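You operate a simulated robot arm through the tools that you are given. There is no shell and no other tool. Be economical: measure what you need, move in short steps, check, and stop when the job is done.

Carry out the task below with a simulated two-armed robot. There is one attempt and no reset: what you move stays moved.

TASK
Clear the sludge off the filter sleeve over the drip tray.
Fine: stand the sleeve on the tray, hold it and draw the magnet right out so that the sludge drops on the tray, push the magnet home again, then stand the sleeve on the free bench top. Set down upright: filter sleeve.

Only the result counts: the job must be done as asked and must still hold three seconds after the hand-in. Knocking over, shifting, dropping, spilling or breaking anything else fails it.

THE ROBOT
Two 7-joint arms with two-finger parallel grippers on one trunk, on a base that drives. Base frame: it is fixed to the floor where the robot stands at the start and does not move with it; the origin is under the middle of the robot, x ahead of it, y to its left, z up. Lengths are in m, angles in rad, forces in N, time in s.
The left shoulder is at the start at [0.06, 0.143, 0.926], the right one opposite. With the tool pointing down near the work surface each hand reaches from about 0.32 to 0.74 m from the robot's upright axis, wherever it stands, measured 20 degrees to its own side. Places, roughly: bore of the filter sleeve [0.5, 0.1, 0.8]; drip tray [0.5, -0.2, 0.8]; free end of the manifold bench top [0.5, -0.8, 0.8]. Payload 1.57 kg a hand.
The TCP of each hand is the grasp point between the finger pads, 0.03 m short of the fingertips. In the tool frame z runs along the fingers and y along their closing line. Largest opening 0.11 m; finger width 0.024, thickness 0.012; the body of the gripper, 0.048 by 0.112 m, starts 0.078 m behind the TCP.
Orientation is told as [roll, pitch, yaw] about the base's x, y, z axes, in that order, counted from this pose: with the fingers straight down and closing along the base's y, the tool's x points along the base's -x, its y along +y and its z along -z.

THE INTERFACE
- The arms move only by the tool jog_arm. It takes "left_targets", "right_targets" or both (then of equal length, played together; a hand with none holds still); each is a list of rows, each an object (a shift or turn left out is 0, a gripper value left out holds the last) with "offset": the shift along the tool's x, y, z in units of 50 mm (1.0 is 50 mm), a list of three; "rotation": the turn, a rotation vector about the tool's x, y, z in units of 6 degrees (1.0 is 6 degrees), a list of three; "hand": the gripper command, from -1 (fully open) to 1 (shut), values between in proportion. In form: [{"offset": [x, y, z], "rotation": [rx, ry, rz], "hand": hand}, ...]. A call has 1 to 10 rows; each row shifts and turns the commanded pose from where the row before left it, along the tool's axes as they then stand. A call with a number of a shift or a turn outside -1 to 1 is refused whole. Each row takes 0.2 s and may step no farther than 0.05 m and 0.15 rad from the row before; otherwise, or with a gripper value out of range, the whole call is refused. Where a pose cannot be reached the arm comes as near as it can. A force on the tool above 40 N (or 10 N above the force at the start of the call, whichever is more), or a blocked arm, ends the call early, and 0.2 s more pass. The fingers move at their own pace (about 0.045 m/s each) and stop on an object; they squeeze with about 22 N. The grip force told is the motor's: it shows also when the fingers shut on nothing. Time passes only in rows, and 0.2 s behind the last, so rows that do not move let the fingers close. The reply holds the time, the measured pose of the TCP, the force on the tool along the base axes, the opening and the grip force, in the units named above and with some noise, with the torque about the TCP (base axes, N m) and any sound that the robot's microphone picked up, and new pictures: "views" is both (left out), scene, wrist or none (wrist: the cameras of the hands that moved).
- Cameras (640 x 400 px; columns grow to the right, rows downward): "scene" is now at [0.044, -0.0299, 1.5212]; the picture's right is [-0.26, -0.97, 0.00], its down [-0.74, 0.20, -0.65] and it looks along [0.62, -0.17, -0.76] (base axes); focal length 273 px, centre (320, 200). "left" rides on the left gripper at [0.07, -0.016, -0.141] in its tool frame; the picture's right is [0.23, 0.97, 0.00], its down [-0.85, 0.20, -0.48] and it looks along [-0.47, 0.11, 0.88] (tool axes); focal length 222 px, centre (320, 200). "right" rides on the right gripper at [0.07, 0.016, -0.141] in its tool frame; the picture's right is [-0.23, 0.97, 0.00], its down [-0.86, -0.20, -0.48] and it looks along [-0.47, -0.11, 0.88] (tool axes); focal length 222 px, centre (320, 200). There is no depth. A picture from a camera that has moved, and an enlarged one, comes with that camera's place and axes in the base frame and with its lens. The place of the scene camera against the robot may be out by one fixed shift of up to 0.018 m in any direction.
- raise_lower(by): slides the trunk up (or, below 0, down) by that many m; the arms and the scene camera ride with it, the base frame stays. It gives what a move gives, with no picture.
- drive_base(legs): drives the robot by 1 to 6 legs, each [ahead, left, turn to the left] in m, m and rad, along the robot's own axes; the way and the turn of a leg run together, so that a leg with both is an arc; at most 1.5 m and 3.142 rad a leg. The arms and the cameras ride along, it lands a little off, and it stops where it bumps. It gives what a move gives, and a new picture of the scene camera.
- pan_tilt(pan, tilt): turns the head with the scene camera to pan (to the left, within 1.501 rad either way) and tilt (down, from -0.506 to 1.204), counted from straight ahead of the robot. It gives what a move gives, and a new picture of the scene camera.
- zoom(camera, box): a new picture of the part [left, top, right, bottom] of that camera's present view, enlarged. The clock stands still meanwhile.
- sign_off(): hands the job in; it is judged then, once.

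Work in short steps. Places have to be worked out from the pictures, the camera data and where the tool is seen: move nearer, look again, correct. Check each grasp and each placing, and mend what went wrong. You have 120 turns and 260 pictures in all, those below and enlarged ones among them. Open the grippers and draw the arms clear of the work before you hand the job in, unless the task says otherwise; then end with one line.

The tools are called after "Emit:" as name(argument=value, ...) on one line, values as JSON. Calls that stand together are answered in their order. jog_arm: Moves the arms, as the interface text tells. Its arguments: {"type":"object","properties":{"left_targets":{"type":"array","items":{"type":"object","properties":{"offset":{"type":"array","items":{"type":"number"}},"rotation":{"type":"array","items":{"type":"number"}},"hand":{"type":"number"}}}},"right_targets":{"type":"array","items":{"type":"object","properties":{"offset":{"type":"array","items":{"type":"number"}},"rotation":{"type":"array","items":{"type":"number"}},"hand":{"type":"number"}}}},"views":{"type":"string","enum":["both","scene","wrist","none"]}},"required":[]} The other tools are called the same way: raise_lower (by) slides the trunk up or down; drive_base (legs) drives the base; pan_tilt (pan, tilt) turns the head that bears the scene camera; zoom (camera, box) takes an enlarged picture of a part of a camera's view; sign_off () hands the job in.

At the start:

```text
t: 0.0
left_eef_pos: [0.5187, 0.1193, 1.0923]
left_orientation: [0.0, 0.001, 0.0]
left_ft_force: [0.2, -0.1, 0.0]
left_torque: [-0.02, 0.01, 0.0]
left_opening: 0.1097
left_finger_force: 0.2
right_eef_pos: [0.4393, -0.3053, 1.0459]
right_orientation: [0.0, 0.002, -0.002]
right_ft_force: [-0.5, -0.5, -0.2]
right_torque: [0.0, -0.01, 0.02]
right_opening: 0.1098
right_finger_force: 0.1
trunk travel left (down, up): [-0.525, 0.065]
robot x, y, heading: [0.0029, 0.0004, 0.002]
head pan, tilt: [-0.26, 0.869]
```

scene: 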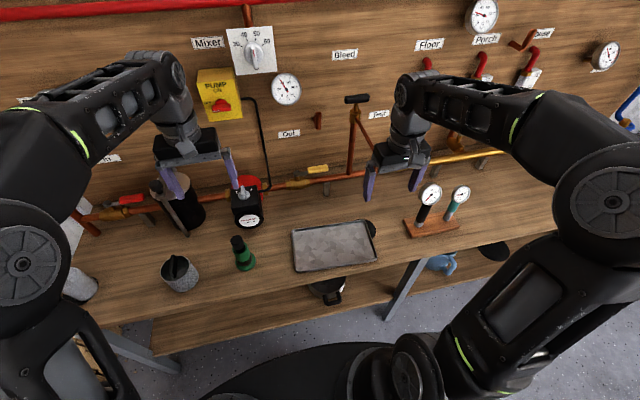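
right: 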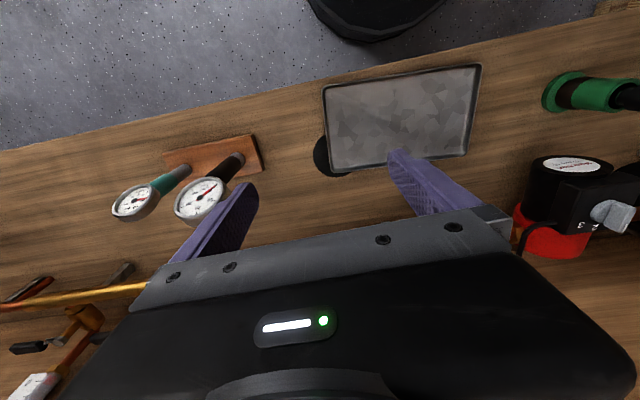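
left: 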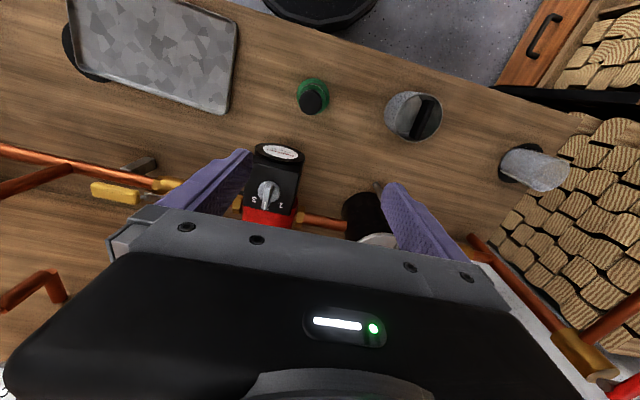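

The picture shows several candidates for the sleeve: a grey cup with a dark handle and a green item with a black knob. I zoom in to identify them.

Emit:
zoom(camera="scene", box=[130, 210, 290, 310])

Emit:
zoom(camera="left", box=[270, 60, 470, 185])

Emit:
zoom(camera="scene", box=[280, 160, 520, 310])

```text
4.00 times, centred on (210, 260) of scene
camera zoom: at [0.044, -0.0299, 1.5212], right [-0.26, -0.97, 0.0], down [-0.74, 0.2, -0.65], along [0.62, -0.17, -0.76], focal length 1094 px, centre (760, -40)
```

zoom: 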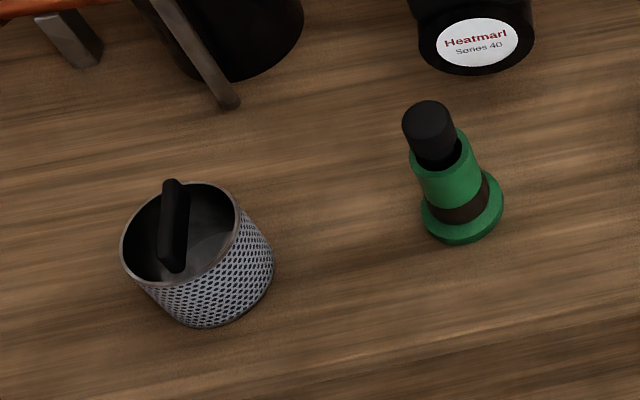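

```text
3.20 times, centred on (370, 122) of left
camera zoom: at [0.4484, 0.1031, 1.2341], right [-0.23, 0.97, 0.0], down [0.85, 0.2, 0.48], along [0.47, 0.11, -0.88], focal length 711 px, centre (160, 448)
```

zoom: 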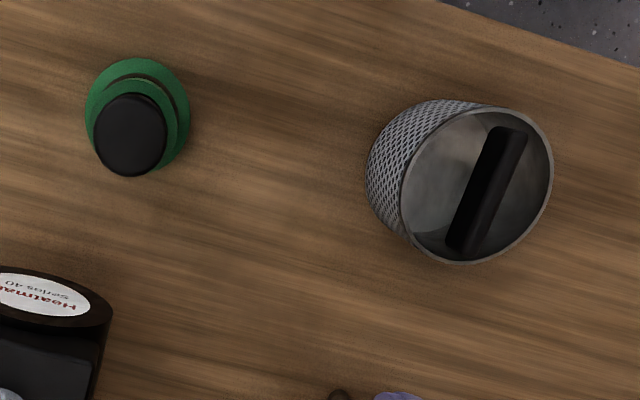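

```text
2.67 times, centred on (400, 235) of scene
camera zoom: at [0.044, -0.0299, 1.5212], right [-0.26, -0.97, 0.0], down [-0.74, 0.2, -0.65], along [0.62, -0.17, -0.76], focal length 729 px, centre (107, 107)
```

zoom: 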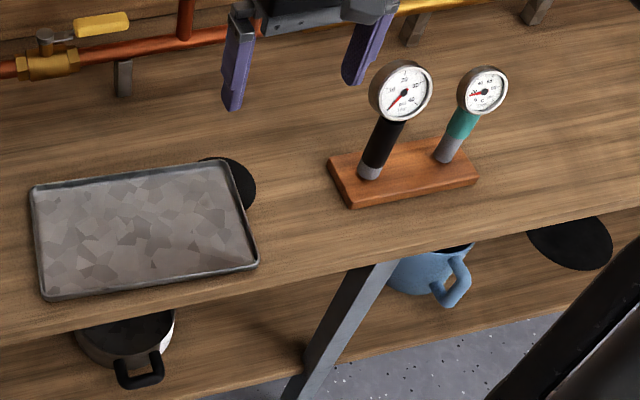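

The green sleeve with the black magnet knob and brown sludge ring stands at about (0.477, 0.097), with its rim at z≈0.862 and knob top at z≈0.917. The tray centre is about (0.464, -0.177). I'll grip the sleeve with the left hand tilted about 45° so the knob stays free, and I turn the left hand's yaw first.

Emit:
jog_arm(left_targets=[{"rotation": [0, 0, -1], "hand": -1}, {"rotation": [0, 0, -1]}, {"rotation": [0, 0, -1]}, {"rotation": [0, 0, -1]}, {"rotation": [0, 0, -1]}, {"rotation": [0, 0, -1]}, {"rotation": [0, 0, -1]}, {"rotation": [0, 0, -1]}, {"rotation": [0, 0, -1]}, {"rotation": [0, 0, -1]}], views="none")

Emit:
jog_arm(left_targets=[{"rotation": [0, 0, -1]}, {"rotation": [0, 0, -1]}, {"rotation": [0, 0, -1]}, {"rotation": [0, 0, -1]}, {"rotation": [0, 0, -1]}, {"rotation": [0, 0, 0]}], views="both")

```text
t: 2.2
left_eef_pos: [0.519, 0.1191, 1.0924]
left_orientation: [0.0, -0.001, 1.049]
left_ft_force: [0.4, 0.2, -0.2]
left_torque: [-0.02, 0.03, -0.02]
left_opening: 0.1097
left_finger_force: 0.1
right_eef_pos: [0.4396, -0.3044, 1.0468]
right_orientation: [0.0, 0.001, -0.001]
right_ft_force: [-0.3, 0.0, 0.2]
right_torque: [-0.01, 0.01, 0.01]
right_opening: 0.1098
right_finger_force: 0.0
trunk travel left (down, up): [-0.525, 0.065]
robot x, y, heading: [0.0008, -0.0001, 0.005]
head pan, tilt: [-0.26, 0.869]
```

```text
t: 3.6
left_eef_pos: [0.5187, 0.1206, 1.092]
left_orientation: [0.001, -0.002, 1.573]
left_ft_force: [-0.5, 0.5, 0.6]
left_torque: [0.02, -0.01, 0.01]
left_opening: 0.1099
left_finger_force: 0.1
right_eef_pos: [0.4394, -0.3045, 1.047]
right_orientation: [-0.001, -0.001, -0.002]
right_ft_force: [0.6, 0.1, 0.0]
right_torque: [0.01, 0.0, 0.03]
right_opening: 0.1102
right_finger_force: 0.1
trunk travel left (down, up): [-0.525, 0.065]
robot x, y, heading: [-0.003, -0.0033, 0.002]
head pan, tilt: [-0.26, 0.869]
camera scene: at [0.044, -0.0299, 1.5212], right [-0.26, -0.97, 0.0], down [-0.74, 0.2, -0.65], along [0.62, -0.17, -0.76], focal length 273 px, centre (320, 200)
camera left: at [0.5345, 0.0498, 1.234], right [-0.97, -0.23, 0.0], down [-0.2, 0.85, 0.48], along [-0.11, 0.47, -0.88], focal length 222 px, centre (320, 200)
```

scene: 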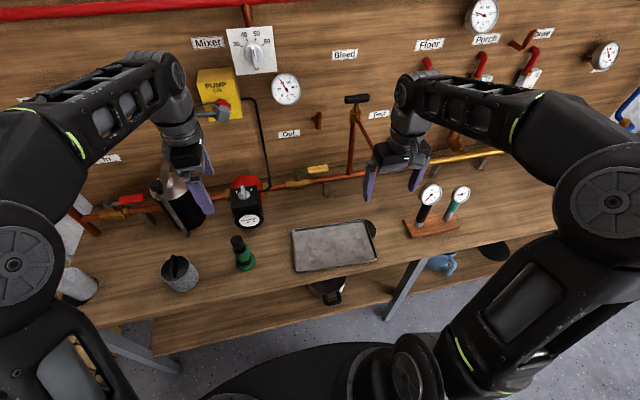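
left: 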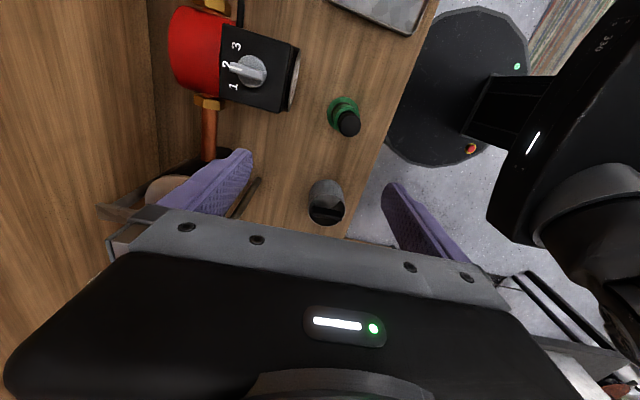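

The sleeve base is confirmed at about (0.479, 0.096). I now back off in +y and tilt the left hand.

Emit:
jog_arm(left_targets=[{"offset": [-0.73, 0.27, 0]}, {"offset": [-0.73, 0.27, 0]}, {"offset": [-0.73, 0.27, 0]}, {"rotation": [0, 1, 0]}, {"rotation": [0, 1, 0]}, {"rotation": [0, 1, 0]}, {"rotation": [0, 1, 0]}, {"rotation": [0, 1, 0]}, {"rotation": [0, 1, 0]}, {"rotation": [0, 1, 0]}], views="none")

Emit:
jog_arm(left_targets=[{"rotation": [0, 1, 0]}, {}, {}], views="both")

```text
t: 5.8
left_eef_pos: [0.4784, 0.2307, 1.091]
left_orientation: [-0.001, 0.735, 1.573]
left_ft_force: [0.3, 0.2, -0.3]
left_torque: [0.03, -0.03, -0.01]
left_opening: 0.1101
left_finger_force: 0.1
right_eef_pos: [0.4394, -0.3037, 1.0465]
right_orientation: [-0.002, -0.001, 0.0]
right_ft_force: [0.0, 1.0, 0.2]
right_torque: [-0.08, 0.0, 0.01]
right_opening: 0.11
right_finger_force: 0.0
trunk travel left (down, up): [-0.525, 0.065]
robot x, y, heading: [-0.0004, -0.0047, -0.002]
head pan, tilt: [-0.26, 0.869]
```

```text
t: 6.6
left_eef_pos: [0.4775, 0.2291, 1.0919]
left_orientation: [0.0, 0.838, 1.57]
left_ft_force: [0.0, 0.0, 0.2]
left_torque: [0.06, 0.02, 0.02]
left_opening: 0.11
left_finger_force: 0.1
right_eef_pos: [0.4403, -0.3031, 1.0481]
right_orientation: [-0.002, 0.001, 0.0]
right_ft_force: [0.5, -0.8, -0.5]
right_torque: [-0.02, 0.02, 0.01]
right_opening: 0.1098
right_finger_force: 0.1
trunk travel left (down, up): [-0.525, 0.065]
robot x, y, heading: [-0.0026, -0.0001, 0.001]
head pan, tilt: [-0.26, 0.869]
camera scene: at [0.0439, -0.0293, 1.5212], right [-0.26, -0.97, 0.0], down [-0.74, 0.2, -0.65], along [0.62, -0.17, -0.76], focal length 273 px, centre (320, 200)
camera left: at [0.4937, 0.2882, 1.2392], right [-0.97, -0.15, 0.17], down [-0.2, 0.93, -0.32], along [-0.11, -0.34, -0.93], focal length 222 px, centre (320, 200)
```

scene: 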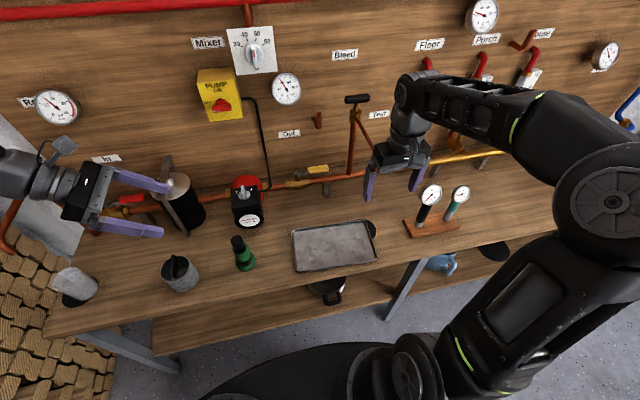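
left: 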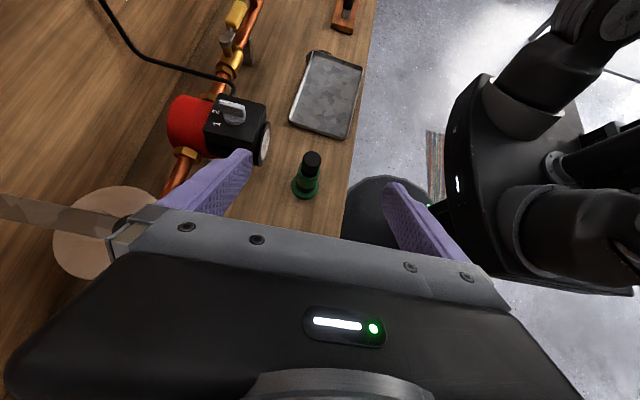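

I look closer at the sleeve's side from this lower angle to fix the grip height.

Emit:
zoom(camera="left", box=[265, 140, 345, 210])

```text
5.71 times, centred on (305, 175) of left
camera zoom: at [0.4937, 0.2882, 1.2392], right [-0.97, -0.15, 0.17], down [-0.2, 0.93, -0.32], along [-0.11, -0.34, -0.93], focal length 1269 px, centre (406, 343)
```

zoom: 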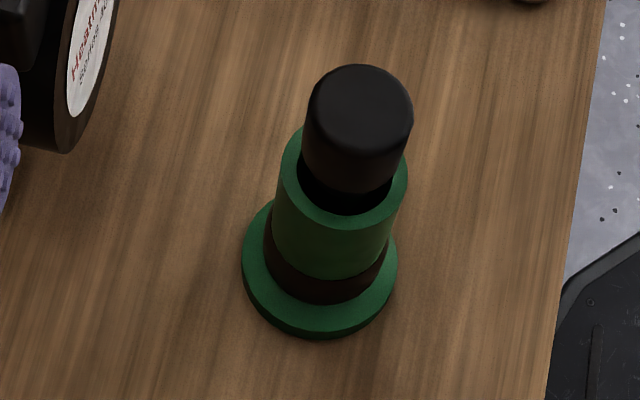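

The sleeve axis is at about (0.479, 0.0985), the sludge band is at z≈0.80–0.825 and the rim at about 0.866. I'll aim the grip for pad contact at z≈0.848, moving to the pre-approach point first.

Emit:
jog_arm(left_targets=[{"offset": [-0.468, -0.02, 0.66]}, {"offset": [-0.468, 0, 0.66]}, {"offset": [-0.468, 0, 0.66]}, {"offset": [-0.468, 0, 0.66]}, {}])

```text
t: 7.8
left_eef_pos: [0.4801, 0.1909, 0.9336]
left_orientation: [0.002, 0.837, 1.571]
left_ft_force: [0.5, 0.5, -0.9]
left_torque: [-0.02, -0.01, 0.01]
left_opening: 0.1099
left_finger_force: 0.0
right_eef_pos: [0.4378, -0.3041, 1.047]
right_orientation: [-0.001, -0.001, 0.0]
right_ft_force: [-0.3, 0.3, 0.7]
right_torque: [0.02, -0.01, 0.02]
right_opening: 0.1098
right_finger_force: 0.0
trunk travel left (down, up): [-0.525, 0.065]
robot x, y, heading: [-0.0011, 0.0039, -0.001]
head pan, tilt: [-0.26, 0.869]
camera scene: at [0.0437, -0.0299, 1.5212], right [-0.26, -0.97, 0.0], down [-0.74, 0.2, -0.65], along [0.62, -0.17, -0.76], focal length 273 px, centre (320, 200)
camera left: at [0.4947, 0.2512, 1.0812], right [-0.97, -0.15, 0.17], down [-0.2, 0.93, -0.32], along [-0.11, -0.34, -0.93], focal length 222 px, centre (320, 200)
```

scene: 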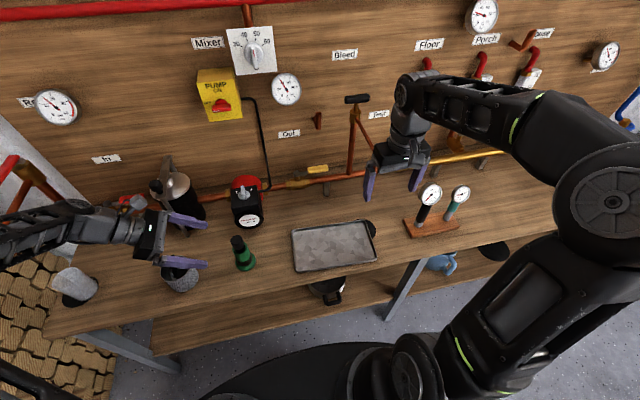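
left: 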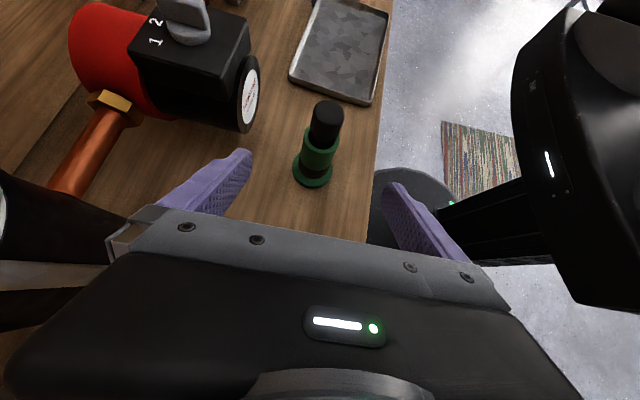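

The approach line looks good, with the sleeve centred between the fingers. I advance along the tool axis.

Emit:
jog_arm(left_targets=[{"offset": [0, 0, 0.785]}, {"offset": [0, 0, 0.785]}, {"offset": [0, 0, 0.785]}, {}])

```text
t: 8.8
left_eef_pos: [0.4794, 0.1053, 0.8554]
left_orientation: [-0.001, 0.838, 1.571]
left_ft_force: [-0.6, 0.0, -0.3]
left_torque: [0.0, 0.0, -0.01]
left_opening: 0.1101
left_finger_force: 0.1
right_eef_pos: [0.4404, -0.3051, 1.0469]
right_orientation: [0.0, 0.0, 0.001]
right_ft_force: [-0.2, 0.6, 0.4]
right_torque: [0.02, -0.01, 0.02]
right_opening: 0.1102
right_finger_force: 0.1
trunk travel left (down, up): [-0.525, 0.065]
robot x, y, heading: [-0.0024, 0.001, 0.001]
head pan, tilt: [-0.26, 0.869]
camera scene: at [0.0437, -0.0297, 1.5212], right [-0.26, -0.97, 0.0], down [-0.74, 0.2, -0.65], along [0.62, -0.17, -0.76], focal length 273 px, centre (320, 200)
camera left: at [0.4952, 0.1649, 1.0024], right [-0.97, -0.15, 0.17], down [-0.2, 0.93, -0.32], along [-0.11, -0.34, -0.93], focal length 222 px, centre (320, 200)
```

scene: 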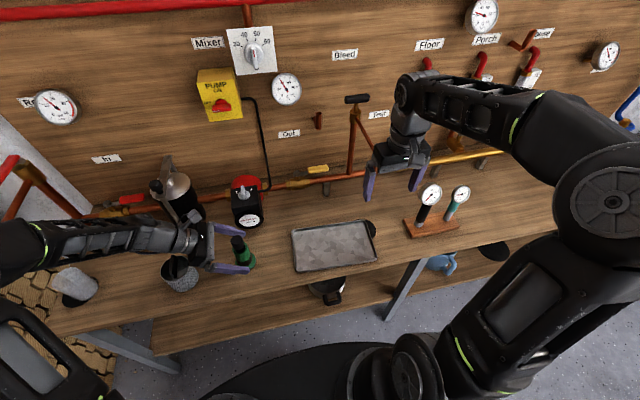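
left: 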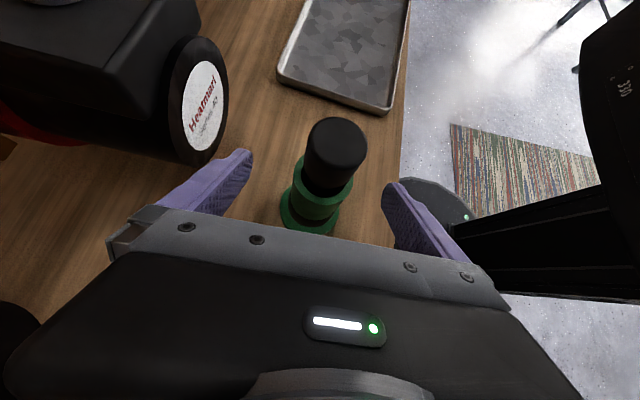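

The sleeve lies between the fingers at about (0.479, 0.10). I close the grip.

Emit:
jog_arm(left_targets=[{"hand": 1}, {"hand": 1}, {"hand": 1}, {"hand": 1}, {"hand": 1}, {"hand": 1}, {"hand": 1}])

Emit:
zoom(camera="scene", box=[180, 210, 300, 290])

```text
t: 10.4
left_eef_pos: [0.4803, 0.1062, 0.8558]
left_orientation: [-0.001, 0.838, 1.569]
left_ft_force: [-0.1, 0.2, 0.1]
left_torque: [0.0, 0.06, 0.03]
left_opening: 0.0447
left_finger_force: 22.2
right_eef_pos: [0.4398, -0.3034, 1.0463]
right_orientation: [-0.001, -0.001, 0.001]
right_ft_force: [0.3, -0.5, 0.0]
right_torque: [-0.01, 0.03, 0.01]
right_opening: 0.1098
right_finger_force: 0.0
trunk travel left (down, up): [-0.525, 0.065]
robot x, y, heading: [-0.0016, -0.0044, 0.001]
head pan, tilt: [-0.26, 0.869]
camera scene: at [0.044, -0.0299, 1.5212], right [-0.26, -0.97, 0.0], down [-0.74, 0.2, -0.65], along [0.62, -0.17, -0.76], focal length 273 px, centre (320, 200)
camera left: at [0.4955, 0.165, 1.0026], right [-0.97, -0.15, 0.17], down [-0.2, 0.93, -0.32], along [-0.11, -0.34, -0.93], focal length 222 px, centre (320, 200)
```

scene: 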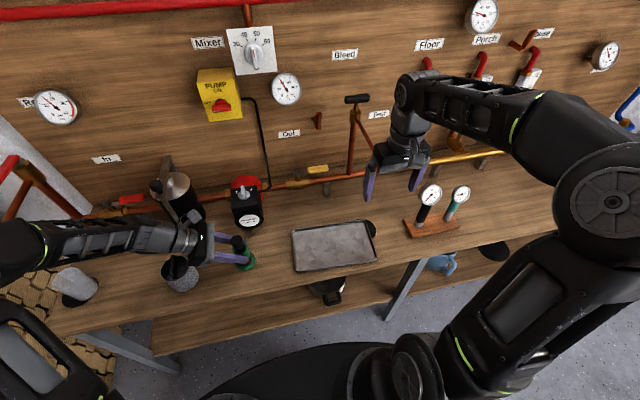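
left: 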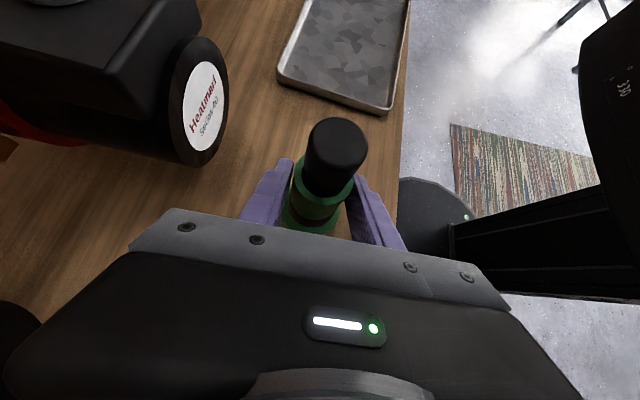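

```text
5.00 times, centred on (240, 250) of scene
camera zoom: at [0.044, -0.0299, 1.5212], right [-0.26, -0.97, 0.0], down [-0.74, 0.2, -0.65], along [0.62, -0.17, -0.76], focal length 1367 px, centre (720, -50)
```

zoom: 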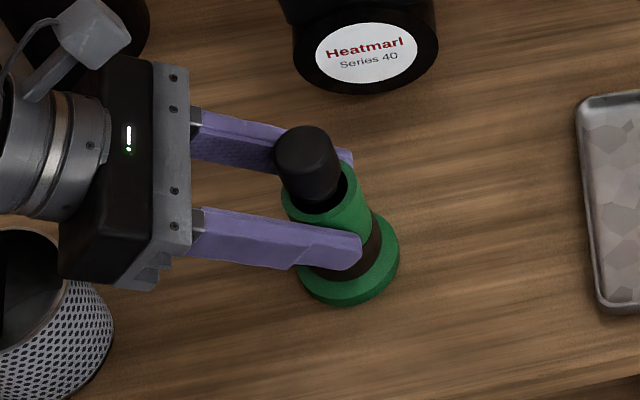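

The sleeve is gripped at 0.0447 m opening. I lift it 80 mm and check.

Emit:
jog_arm(left_targets=[{"offset": [0.297, 0, -0.268]}, {"offset": [0.297, 0, -0.268]}, {"offset": [0.297, 0, -0.268]}, {"offset": [0.297, 0, -0.268]}, {}])

```text
t: 11.6
left_eef_pos: [0.4799, 0.1059, 0.9352]
left_orientation: [0.0, 0.837, 1.57]
left_ft_force: [0.0, 0.5, -1.9]
left_torque: [0.0, -0.02, 0.04]
left_opening: 0.0447
left_finger_force: 22.0
right_eef_pos: [0.4398, -0.3038, 1.0462]
right_orientation: [0.0, 0.001, -0.001]
right_ft_force: [-0.3, 0.4, 0.1]
right_torque: [-0.02, 0.0, 0.0]
right_opening: 0.1103
right_finger_force: 0.1
trunk travel left (down, up): [-0.525, 0.065]
robot x, y, heading: [0.0015, -0.0, -0.001]
head pan, tilt: [-0.26, 0.869]
camera scene: at [0.0443, -0.0297, 1.5212], right [-0.26, -0.97, 0.0], down [-0.74, 0.2, -0.65], along [0.62, -0.17, -0.76], focal length 273 px, centre (320, 200)
camera left: at [0.4954, 0.165, 1.0825], right [-0.97, -0.15, 0.17], down [-0.2, 0.93, -0.32], along [-0.11, -0.34, -0.93], focal length 222 px, centre (320, 200)
```

scene: 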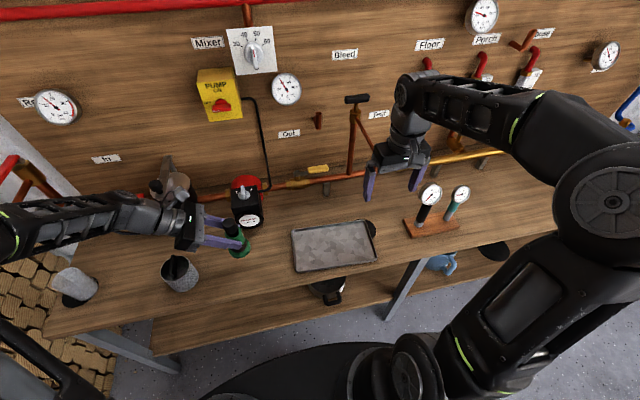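
left: 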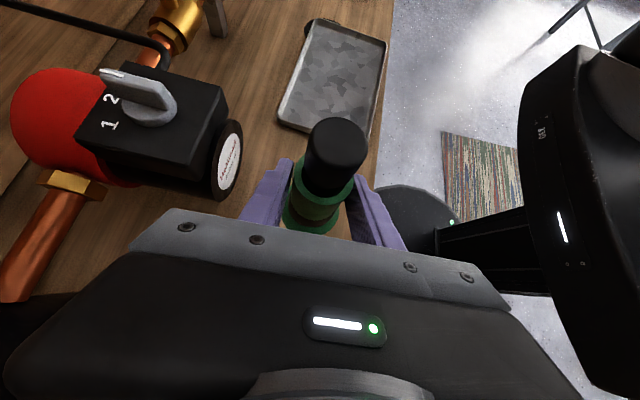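

The lift is clean, at about 1.9 N. I carry the sleeve 275 mm in -y over the tray centre.

Emit:
jog_arm(left_targets=[{"offset": [0.613, 0.043, 0.681]}, {"offset": [0.613, 0.043, 0.681]}, {"offset": [0.613, 0.043, 0.681]}, {"offset": [0.613, 0.043, 0.681]}, {"offset": [0.613, 0.043, 0.681]}, {"offset": [0.613, 0.043, 0.681]}, {}])

Emit:
zoom(camera="scene", box=[250, 190, 410, 290])

```text
t: 13.2
left_eef_pos: [0.4669, -0.1708, 0.934]
left_orientation: [0.0, 0.837, 1.571]
left_ft_force: [0.1, -1.4, -2.5]
left_torque: [0.02, 0.0, -0.02]
left_opening: 0.045
left_finger_force: 21.9
right_eef_pos: [0.4393, -0.3029, 1.0469]
right_orientation: [0.001, 0.002, 0.0]
right_ft_force: [0.0, 0.1, 0.3]
right_torque: [-0.06, 0.02, -0.01]
right_opening: 0.11
right_finger_force: 0.1
trunk travel left (down, up): [-0.525, 0.065]
robot x, y, heading: [-0.0011, -0.0008, -0.001]
head pan, tilt: [-0.26, 0.869]
camera scene: at [0.0441, -0.0294, 1.5212], right [-0.26, -0.97, 0.0], down [-0.74, 0.2, -0.65], along [0.62, -0.17, -0.76], focal length 273 px, centre (320, 200)
camera left: at [0.4826, -0.1115, 1.0811], right [-0.97, -0.15, 0.17], down [-0.2, 0.93, -0.32], along [-0.11, -0.34, -0.93], focal length 222 px, centre (320, 200)
```

scene: 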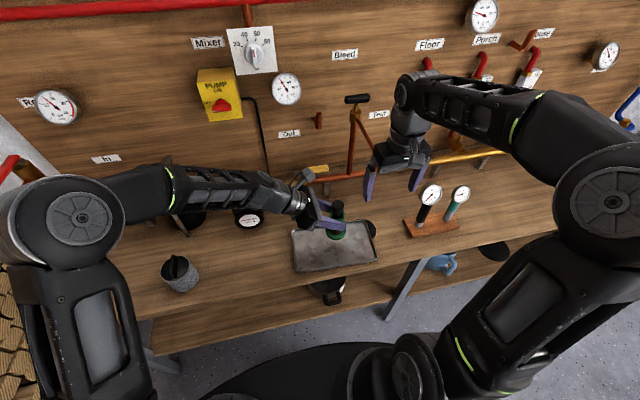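
left: 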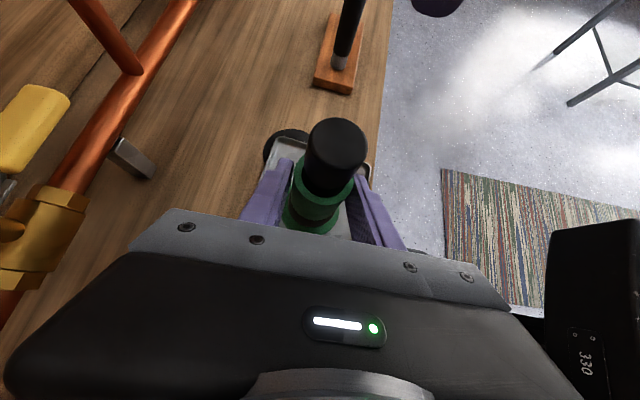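

```text
4.00 times, centred on (330, 240) of scene
camera zoom: at [0.0441, -0.0294, 1.5212], right [-0.26, -0.97, 0.0], down [-0.74, 0.2, -0.65], along [0.62, -0.17, -0.76], focal length 1094 px, centre (280, 40)
```

zoom: 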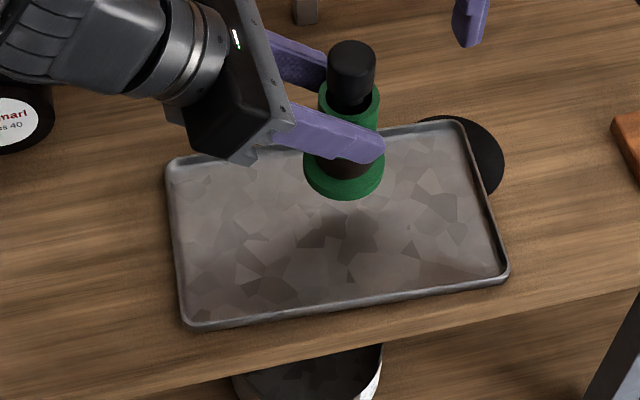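

The sleeve is over the tray centre. I lower it most of the way, then finish in small steps while watching force.

Emit:
jog_arm(left_targets=[{"offset": [-0.245, 0, 0.221]}, {"offset": [-0.245, 0, 0.221]}, {"offset": [-0.245, 0, 0.221]}, {"offset": [-0.245, 0, 0.221]}, {}], views="scene")

Emit:
jog_arm(left_targets=[{"offset": [-0.045, 0, 0.04]}, {}], views="none")

```text
t: 14.4
left_eef_pos: [0.4659, -0.1706, 0.8688]
left_orientation: [-0.002, 0.839, 1.571]
left_ft_force: [0.2, 0.2, -2.8]
left_torque: [0.03, 0.03, 0.03]
left_opening: 0.0451
left_finger_force: 21.9
right_eef_pos: [0.4389, -0.3035, 1.0473]
right_orientation: [-0.001, 0.0, 0.0]
right_ft_force: [-0.5, 0.4, 0.6]
right_torque: [0.02, -0.01, -0.03]
right_opening: 0.1102
right_finger_force: 0.1
trunk travel left (down, up): [-0.525, 0.065]
robot x, y, heading: [0.0015, -0.0013, 0.001]
head pan, tilt: [-0.26, 0.869]
camera scene: at [0.044, -0.03, 1.5212], right [-0.26, -0.97, 0.0], down [-0.74, 0.2, -0.65], along [0.62, -0.17, -0.76], focal length 273 px, centre (320, 200)
```

scene: 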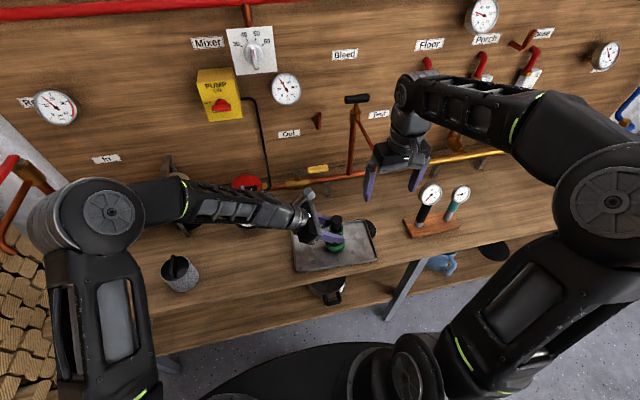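

```text
t: 15.0
left_eef_pos: [0.4683, -0.1707, 0.8654]
left_orientation: [-0.001, 0.838, 1.572]
left_ft_force: [-0.2, 0.2, -2.2]
left_torque: [0.0, 0.01, -0.01]
left_opening: 0.0451
left_finger_force: 21.5
right_eef_pos: [0.4405, -0.3041, 1.0474]
right_orientation: [0.001, 0.0, 0.001]
right_ft_force: [0.0, -0.6, 0.6]
right_torque: [-0.04, -0.02, -0.02]
right_opening: 0.11
right_finger_force: 0.1
trunk travel left (down, up): [-0.525, 0.065]
robot x, y, heading: [0.0007, 0.001, 0.005]
head pan, tilt: [-0.26, 0.869]
```

Still hanging (-2.2 N). I keep lowering in 2–3 mm steps.

Emit:
jog_arm(left_targets=[{"offset": [-0.037, 0, 0.034]}, {}], views="none")

Emit:
jog_arm(left_targets=[{"offset": [-0.03, 0, 0.027]}, {}], views="none")

Emit:
jog_arm(left_targets=[{"offset": [-0.022, 0, 0.02]}, {}], views="none")

```text
t: 15.6
left_eef_pos: [0.4663, -0.1684, 0.8626]
left_orientation: [0.001, 0.837, 1.57]
left_ft_force: [0.5, 0.1, -2.9]
left_torque: [-0.01, 0.02, 0.0]
left_opening: 0.0449
left_finger_force: 21.7
right_eef_pos: [0.4388, -0.3041, 1.0468]
right_orientation: [0.001, 0.0, -0.001]
right_ft_force: [0.0, -0.4, 0.0]
right_torque: [0.04, 0.0, 0.03]
right_opening: 0.11
right_finger_force: 0.0
trunk travel left (down, up): [-0.525, 0.065]
robot x, y, heading: [-0.0004, 0.0001, 0.003]
head pan, tilt: [-0.26, 0.869]
```

```text
t: 16.2
left_eef_pos: [0.4669, -0.1709, 0.8607]
left_orientation: [0.0, 0.838, 1.57]
left_ft_force: [-0.1, -1.4, -2.9]
left_torque: [0.04, -0.01, 0.0]
left_opening: 0.0451
left_finger_force: 22.5
right_eef_pos: [0.44, -0.3035, 1.0473]
right_orientation: [-0.001, 0.0, 0.0]
right_ft_force: [-1.0, -0.4, -0.6]
right_torque: [0.0, 0.01, 0.01]
right_opening: 0.1097
right_finger_force: 0.0
trunk travel left (down, up): [-0.525, 0.065]
robot x, y, heading: [0.0008, -0.0048, 0.001]
head pan, tilt: [-0.26, 0.869]
```

```text
t: 16.8
left_eef_pos: [0.466, -0.1692, 0.8599]
left_orientation: [0.0, 0.836, 1.57]
left_ft_force: [0.6, -0.4, -2.9]
left_torque: [0.06, 0.0, -0.02]
left_opening: 0.0448
left_finger_force: 21.9
right_eef_pos: [0.4395, -0.3036, 1.0467]
right_orientation: [0.0, 0.0, 0.0]
right_ft_force: [-0.4, 0.7, -0.4]
right_torque: [0.0, 0.02, -0.03]
right_opening: 0.1099
right_finger_force: 0.1
trunk travel left (down, up): [-0.525, 0.065]
robot x, y, heading: [-0.0017, 0.0004, -0.001]
head pan, tilt: [-0.26, 0.869]
```

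Still -2.9 N, and the bench-level grip was at 0.8555, so at most 4 mm remains. I continue in 1 mm steps.

Emit:
jog_arm(left_targets=[{"offset": [-0.017, 0, 0.015]}, {}], views="none")

Emit:
jog_arm(left_targets=[{"offset": [-0.017, 0, 0.015]}, {}], views="none")

```text
t: 17.4
left_eef_pos: [0.4655, -0.1693, 0.8598]
left_orientation: [-0.001, 0.84, 1.568]
left_ft_force: [-0.4, 0.6, 5.9]
left_torque: [0.03, 0.15, -0.02]
left_opening: 0.0451
left_finger_force: 22.4
right_eef_pos: [0.4391, -0.3048, 1.0467]
right_orientation: [-0.001, 0.001, 0.0]
right_ft_force: [-0.4, -1.1, -0.5]
right_torque: [-0.01, 0.02, -0.01]
right_opening: 0.11
right_finger_force: 0.1
trunk travel left (down, up): [-0.525, 0.065]
robot x, y, heading: [0.0021, 0.0003, 0.002]
head pan, tilt: [-0.26, 0.869]
```

```text
t: 18.0
left_eef_pos: [0.4665, -0.1692, 0.8586]
left_orientation: [-0.003, 0.839, 1.566]
left_ft_force: [-0.4, 2.4, 18.4]
left_torque: [0.14, 0.24, -0.02]
left_opening: 0.0451
left_finger_force: 22.0
right_eef_pos: [0.4395, -0.3029, 1.0478]
right_orientation: [0.0, -0.002, 0.0]
right_ft_force: [0.6, 0.8, 0.1]
right_torque: [-0.01, 0.0, -0.03]
right_opening: 0.1099
right_finger_force: 0.1
trunk travel left (down, up): [-0.525, 0.065]
robot x, y, heading: [-0.0013, -0.0028, 0.001]
head pan, tilt: [-0.26, 0.869]
```

The sleeve stands on the tray at 18 N. I ease off slightly with the left hand and turn the right hand by +90° yaw so its fingers close along x.

Emit:
jog_arm(left_targets=[{"offset": [0.013, 0, -0.012]}, {}], views="none")

Emit:
jog_arm(right_targets=[{"rotation": [0, 0, -1], "hand": -1}, {"rotation": [0, 0, -1]}, {"rotation": [0, 0, -1]}, {"rotation": [0, 0, -1]}, {"rotation": [0, 0, -1]}, {"rotation": [0, 0, -1]}, {"rotation": [0, 0, -1]}, {"rotation": [0, 0, -1]}], views="none")

Emit:
jog_arm(right_targets=[{"rotation": [0, 0, -1]}, {"rotation": [0, 0, -1]}, {"rotation": [0, 0, -1]}, {"rotation": [0, 0, -1]}, {"rotation": [0, 0, -1]}, {"rotation": [0, 0, -1]}, {"rotation": [0, 0, -1]}, {}], views="both")

```text
t: 18.6
left_eef_pos: [0.4667, -0.1698, 0.8581]
left_orientation: [-0.002, 0.84, 1.57]
left_ft_force: [1.1, -1.5, 13.9]
left_torque: [-0.27, 0.09, 0.03]
left_opening: 0.0449
left_finger_force: 22.1
right_eef_pos: [0.4395, -0.304, 1.0469]
right_orientation: [0.001, 0.001, 0.0]
right_ft_force: [-0.1, 0.1, 0.7]
right_torque: [0.04, -0.05, -0.01]
right_opening: 0.1099
right_finger_force: 0.0
trunk travel left (down, up): [-0.525, 0.065]
robot x, y, heading: [-0.0017, -0.0024, -0.001]
head pan, tilt: [-0.26, 0.869]
```

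```text
t: 20.4
left_eef_pos: [0.467, -0.1701, 0.8584]
left_orientation: [0.0, 0.838, 1.571]
left_ft_force: [0.1, -1.5, 7.1]
left_torque: [-0.1, 0.04, 0.02]
left_opening: 0.0446
left_finger_force: 21.6
right_eef_pos: [0.4404, -0.3048, 1.0468]
right_orientation: [-0.001, -0.001, 0.84]
right_ft_force: [0.0, 0.6, -0.2]
right_torque: [-0.04, 0.02, -0.02]
right_opening: 0.1102
right_finger_force: 0.0
trunk travel left (down, up): [-0.525, 0.065]
robot x, y, heading: [0.0009, -0.0014, -0.0]
head pan, tilt: [-0.26, 0.869]
```

```text
t: 22.2
left_eef_pos: [0.4669, -0.1681, 0.8579]
left_orientation: [0.0, 0.838, 1.571]
left_ft_force: [-0.4, 0.6, 3.2]
left_torque: [0.08, 0.13, 0.0]
left_opening: 0.0449
left_finger_force: 21.6
right_eef_pos: [0.4394, -0.3035, 1.0475]
right_orientation: [0.001, 0.0, 1.573]
right_ft_force: [0.4, -1.2, -0.2]
right_torque: [0.04, -0.02, -0.02]
right_opening: 0.1097
right_finger_force: 0.0
trunk travel left (down, up): [-0.525, 0.065]
robot x, y, heading: [-0.0037, 0.0023, 0.002]
head pan, tilt: [-0.26, 0.869]
camera scene: at [0.0436, -0.0298, 1.5212], right [-0.26, -0.97, 0.0], down [-0.74, 0.2, -0.65], along [0.62, -0.17, -0.76], focal length 273 px, centre (320, 200)
camera right: at [0.4237, -0.3738, 1.1892], right [-0.97, 0.23, 0.0], down [0.2, 0.86, 0.48], along [0.11, 0.47, -0.88], focal length 222 px, centre (320, 200)
```

scene: 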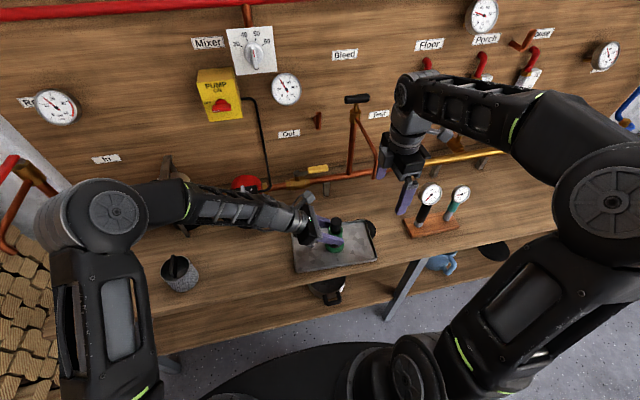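
right: 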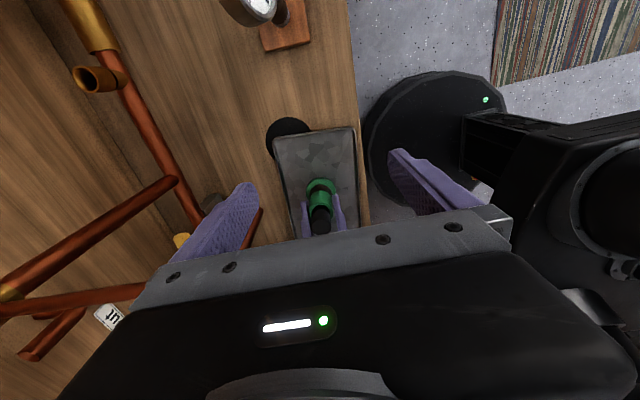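

The right hand is turned well. Next I tilt it 30° toward +y and move to the pre-approach point above the knob.

Emit:
jog_arm(right_targets=[{"rotation": [0, -1, 0]}, {"rotation": [0, -1, 0]}, {"rotation": [0, -1, 0]}, {"rotation": [0, -1, 0]}, {"rotation": [0, -1, 0]}, {"offset": [-0.354, -0.266, 0.777]}, {"offset": [-0.354, -0.266, 0.777]}, {}], views="both")

Emit:
zoom(camera="right", box=[240, 90, 400, 240])

```text
t: 23.5
left_eef_pos: [0.4668, -0.17, 0.8583]
left_orientation: [-0.002, 0.838, 1.568]
left_ft_force: [0.6, 0.8, -2.2]
left_torque: [-0.02, 0.01, -0.03]
left_opening: 0.0449
left_finger_force: 22.0
right_eef_pos: [0.4397, -0.3143, 1.0406]
right_orientation: [0.003, -0.498, 1.547]
right_ft_force: [-3.8, -12.3, -3.5]
right_torque: [-0.46, 0.14, -0.62]
right_opening: 0.1073
right_finger_force: 0.0
trunk travel left (down, up): [-0.525, 0.065]
robot x, y, heading: [-0.0031, 0.0, -0.004]
head pan, tilt: [-0.26, 0.869]
stopped in row 6 (right hand): the force on the tool passed its limit (the readings are from after the stop); the commanded pose is now the measured one
camera scene: at [0.0438, -0.0302, 1.5213], right [-0.26, -0.97, 0.0], down [-0.74, 0.2, -0.65], along [0.62, -0.17, -0.76], focal length 273 px, centre (320, 200)
camera right: at [0.4209, -0.4416, 1.1332], right [-0.97, 0.22, 0.11], down [0.21, 0.52, 0.83], along [0.12, 0.83, -0.55], focal length 222 px, centre (320, 200)
```

scene: 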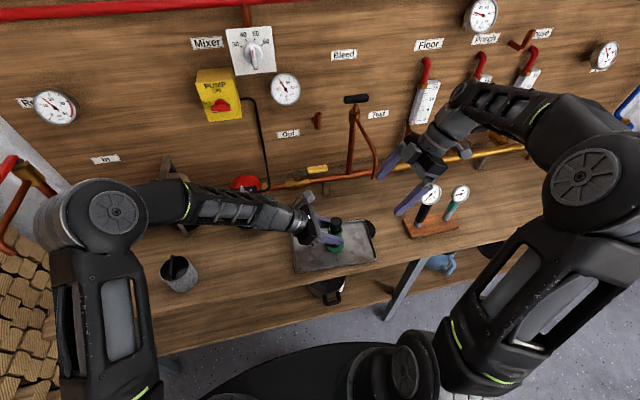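
right: 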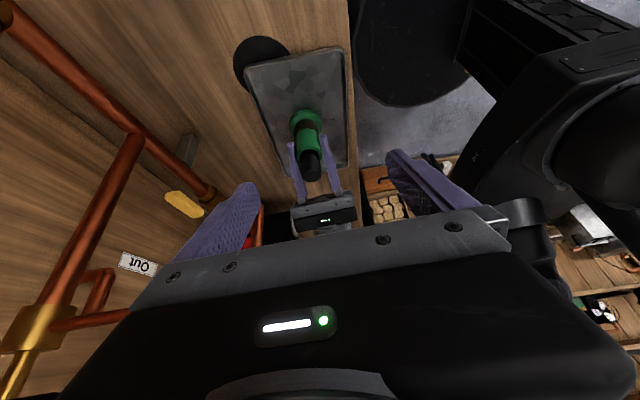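

```text
2.67 times, centred on (320, 165) of right
camera zoom: at [0.4209, -0.4416, 1.1332], right [-0.97, 0.22, 0.11], down [0.21, 0.52, 0.83], along [0.12, 0.83, -0.55], focal length 592 px, centre (320, 293)
```

zoom: 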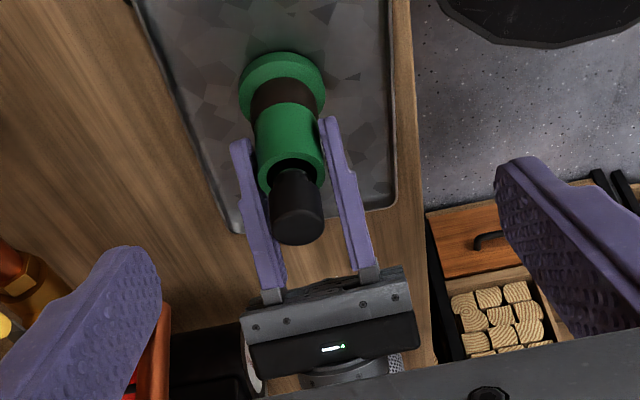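

The right hand hit something. The torque suggests the far finger touched the copper arm near "Test". I zoom in there to see it.

Emit:
zoom(camera="scene", box=[320, 80, 480, 220])

Emit:
zoom(camera="right", box=[140, 150, 340, 290])

```text
2.86 times, centred on (400, 150) of scene
camera zoom: at [0.0438, -0.0302, 1.5213], right [-0.26, -0.97, 0.0], down [-0.74, 0.2, -0.65], along [0.62, -0.17, -0.76], focal length 781 px, centre (91, 343)
```

zoom: 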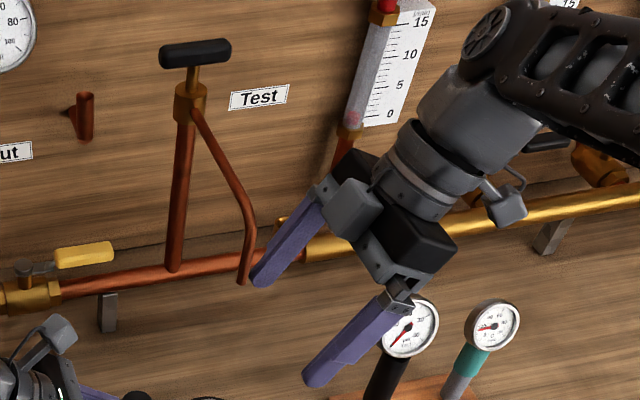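

```text
2.86 times, centred on (240, 220) of right
camera zoom: at [0.4209, -0.4416, 1.1332], right [-0.97, 0.22, 0.11], down [0.21, 0.52, 0.83], along [0.12, 0.83, -0.55], focal length 635 px, centre (549, 143)
```

zoom: 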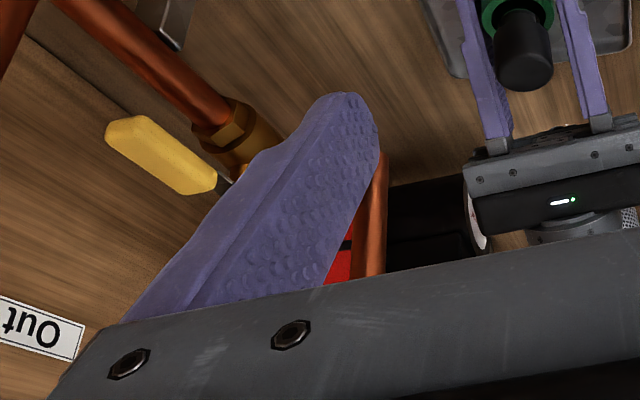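

The far finger touched the free end of the test valve's spout, near (0.51, -0.29, 1.0). I back the right hand off and reduce the tilt. I'll also move the sleeve on the tray to about (0.448, -0.137), clear of the spout.

Emit:
jog_arm(right_targets=[{"offset": [0.35, 0, -0.19]}, {"offset": [0.35, 0.3, -0.19]}, {"offset": [0, 0.6, 0]}, {"rotation": [0, 1, 0]}, {"rotation": [0, 1, 0]}, {}], views="both")

Emit:
zoom(camera="scene", box=[320, 80, 480, 220])

```text
t: 24.9
left_eef_pos: [0.4678, -0.1708, 0.8598]
left_orientation: [-0.003, 0.837, 1.57]
left_ft_force: [0.6, -0.2, -2.3]
left_torque: [0.01, -0.04, -0.02]
left_opening: 0.0446
left_finger_force: 21.6
right_eef_pos: [0.3953, -0.349, 1.0417]
right_orientation: [0.003, -0.291, 1.555]
right_ft_force: [0.1, -0.5, -0.1]
right_torque: [-0.03, 0.02, 0.01]
right_opening: 0.1101
right_finger_force: 0.0
trunk travel left (down, up): [-0.525, 0.065]
robot x, y, heading: [-0.003, -0.0012, -0.001]
head pan, tilt: [-0.26, 0.869]
camera scene: at [0.0443, -0.0306, 1.5212], right [-0.26, -0.97, 0.0], down [-0.74, 0.2, -0.65], along [0.62, -0.17, -0.76], focal length 273 px, centre (320, 200)
camera right: at [0.3776, -0.4559, 1.158], right [-0.97, 0.23, 0.07], down [0.21, 0.68, 0.7], along [0.12, 0.7, -0.71], focal length 222 px, centre (320, 200)
```

scene: 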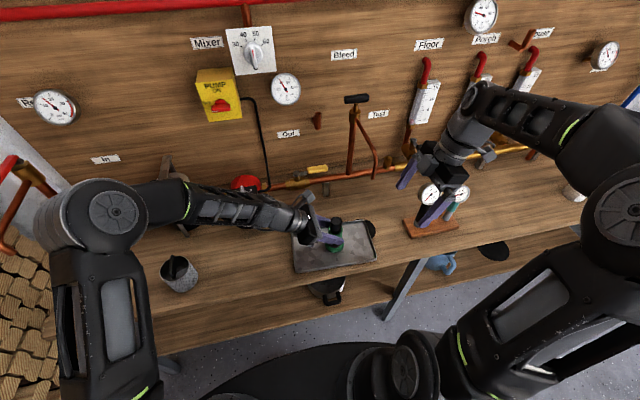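
right: 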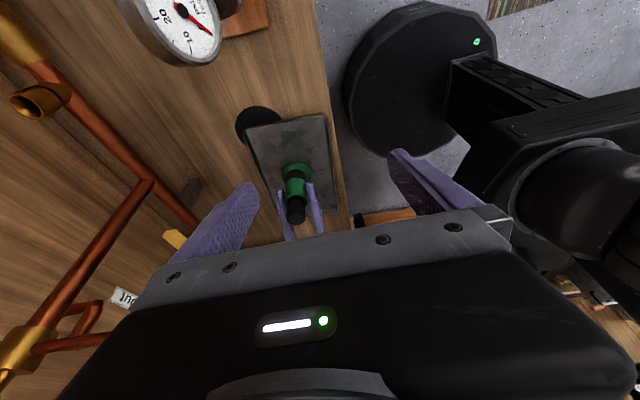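

```text
2.86 times, centred on (400, 150) of scene
camera zoom: at [0.0443, -0.0306, 1.5212], right [-0.26, -0.97, 0.0], down [-0.74, 0.2, -0.65], along [0.62, -0.17, -0.76], focal length 781 px, centre (91, 343)
```

zoom: 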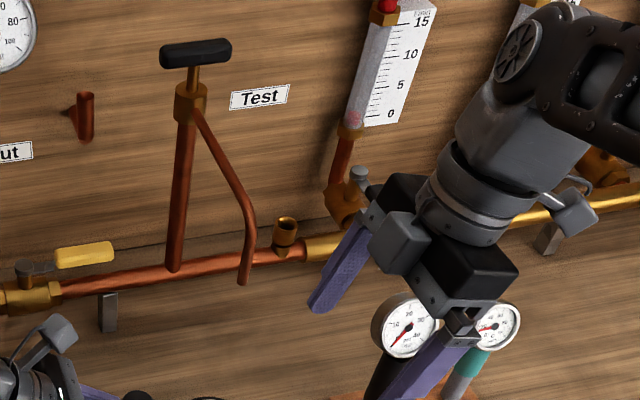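

The spout is unmoved. Now I lift the sleeve 12 mm, shift it to (0.449, -0.138) and lower it again.

Emit:
jog_arm(left_targets=[{"offset": [0.178, 0, -0.16]}, {}, {"offset": [-0.254, 0.18, -0.282]}, {"offset": [-0.254, 0.18, -0.282]}, {}, {"offset": [-0.165, 0, 0.148]}, {}], views="scene")

Emit:
jog_arm(left_targets=[{"offset": [-0.015, 0, 0.013]}, {}], views="none")

```text
t: 26.5
left_eef_pos: [0.4494, -0.1319, 0.8582]
left_orientation: [-0.004, 0.838, 1.568]
left_ft_force: [0.2, 0.3, -1.9]
left_torque: [0.04, 0.01, -0.02]
left_opening: 0.0449
left_finger_force: 22.0
right_eef_pos: [0.3946, -0.349, 1.0424]
right_orientation: [0.003, -0.293, 1.555]
right_ft_force: [0.3, -0.7, -0.5]
right_torque: [0.04, 0.02, 0.0]
right_opening: 0.1101
right_finger_force: 0.1
trunk travel left (down, up): [-0.525, 0.065]
robot x, y, heading: [-0.0014, -0.0016, 0.002]
head pan, tilt: [-0.26, 0.869]
camera scene: at [0.044, -0.0305, 1.5212], right [-0.26, -0.97, 0.0], down [-0.74, 0.2, -0.65], along [0.62, -0.17, -0.76], focal length 273 px, centre (320, 200)
```

scene: 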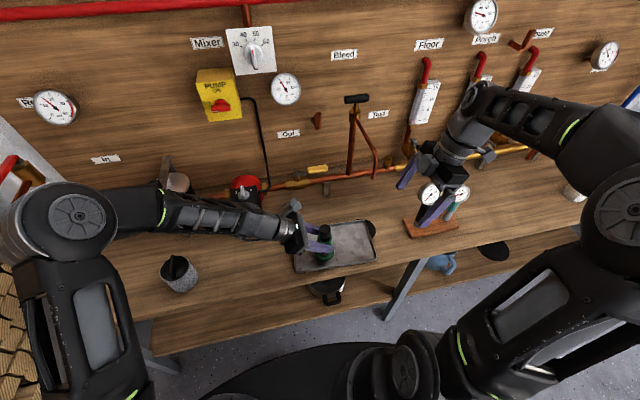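

```text
t: 27.1
left_eef_pos: [0.4498, -0.1315, 0.8581]
left_orientation: [-0.003, 0.839, 1.569]
left_ft_force: [1.0, 0.4, -2.7]
left_torque: [0.02, -0.02, 0.05]
left_opening: 0.0449
left_finger_force: 22.4
right_eef_pos: [0.3941, -0.3486, 1.0416]
right_orientation: [0.003, -0.294, 1.556]
right_ft_force: [0.0, -0.1, -0.4]
right_torque: [0.0, 0.0, -0.02]
right_opening: 0.11
right_finger_force: 0.0
trunk travel left (down, up): [-0.525, 0.065]
robot x, y, heading: [-0.0002, -0.0024, 0.0]
head pan, tilt: [-0.26, 0.869]
```

Still hanging. Another pair of 0.8 mm steps.

Emit:
jog_arm(left_targets=[{"offset": [-0.012, 0, 0.011]}, {}], views="none")

Emit:
jog_arm(left_targets=[{"offset": [-0.012, 0, 0.011]}, {}], views="none")

Emit:
zoom(camera="scene", box=[270, 190, 390, 280])

```text
t: 27.7
left_eef_pos: [0.4507, -0.1327, 0.8586]
left_orientation: [-0.004, 0.84, 1.569]
left_ft_force: [-0.8, 0.4, 1.8]
left_torque: [0.13, 0.14, -0.03]
left_opening: 0.0449
left_finger_force: 21.6
right_eef_pos: [0.3946, -0.3484, 1.042]
right_orientation: [0.002, -0.293, 1.554]
right_ft_force: [-0.3, 0.4, 0.3]
right_torque: [-0.02, -0.02, 0.0]
right_opening: 0.1101
right_finger_force: 0.0
trunk travel left (down, up): [-0.525, 0.065]
robot x, y, heading: [-0.0006, -0.0031, -0.005]
head pan, tilt: [-0.26, 0.869]
```

```text
t: 28.3
left_eef_pos: [0.4495, -0.1314, 0.8588]
left_orientation: [-0.004, 0.838, 1.567]
left_ft_force: [0.7, 1.2, 9.6]
left_torque: [0.16, 0.2, -0.03]
left_opening: 0.0452
left_finger_force: 22.0
right_eef_pos: [0.3932, -0.3487, 1.0425]
right_orientation: [0.001, -0.293, 1.556]
right_ft_force: [-0.5, -1.0, 1.0]
right_torque: [0.0, -0.03, -0.01]
right_opening: 0.1098
right_finger_force: 0.0
trunk travel left (down, up): [-0.525, 0.065]
robot x, y, heading: [-0.0034, 0.0024, -0.002]
head pan, tilt: [-0.26, 0.869]
```

```text
4.44 times, centred on (330, 235) of scene
camera zoom: at [0.0433, -0.03, 1.5213], right [-0.26, -0.97, 0.0], down [-0.74, 0.2, -0.65], along [0.62, -0.17, -0.76], focal length 1215 px, centre (276, 44)
```

zoom: 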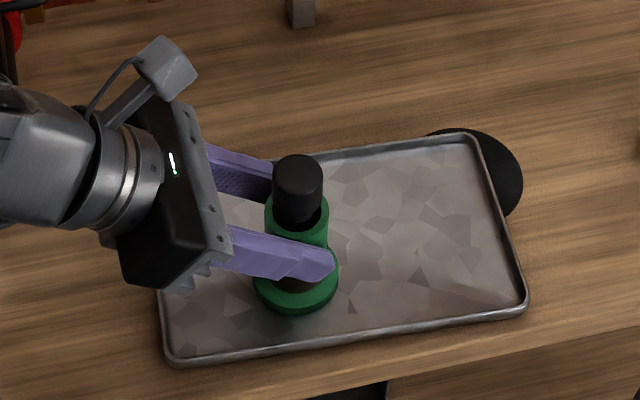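

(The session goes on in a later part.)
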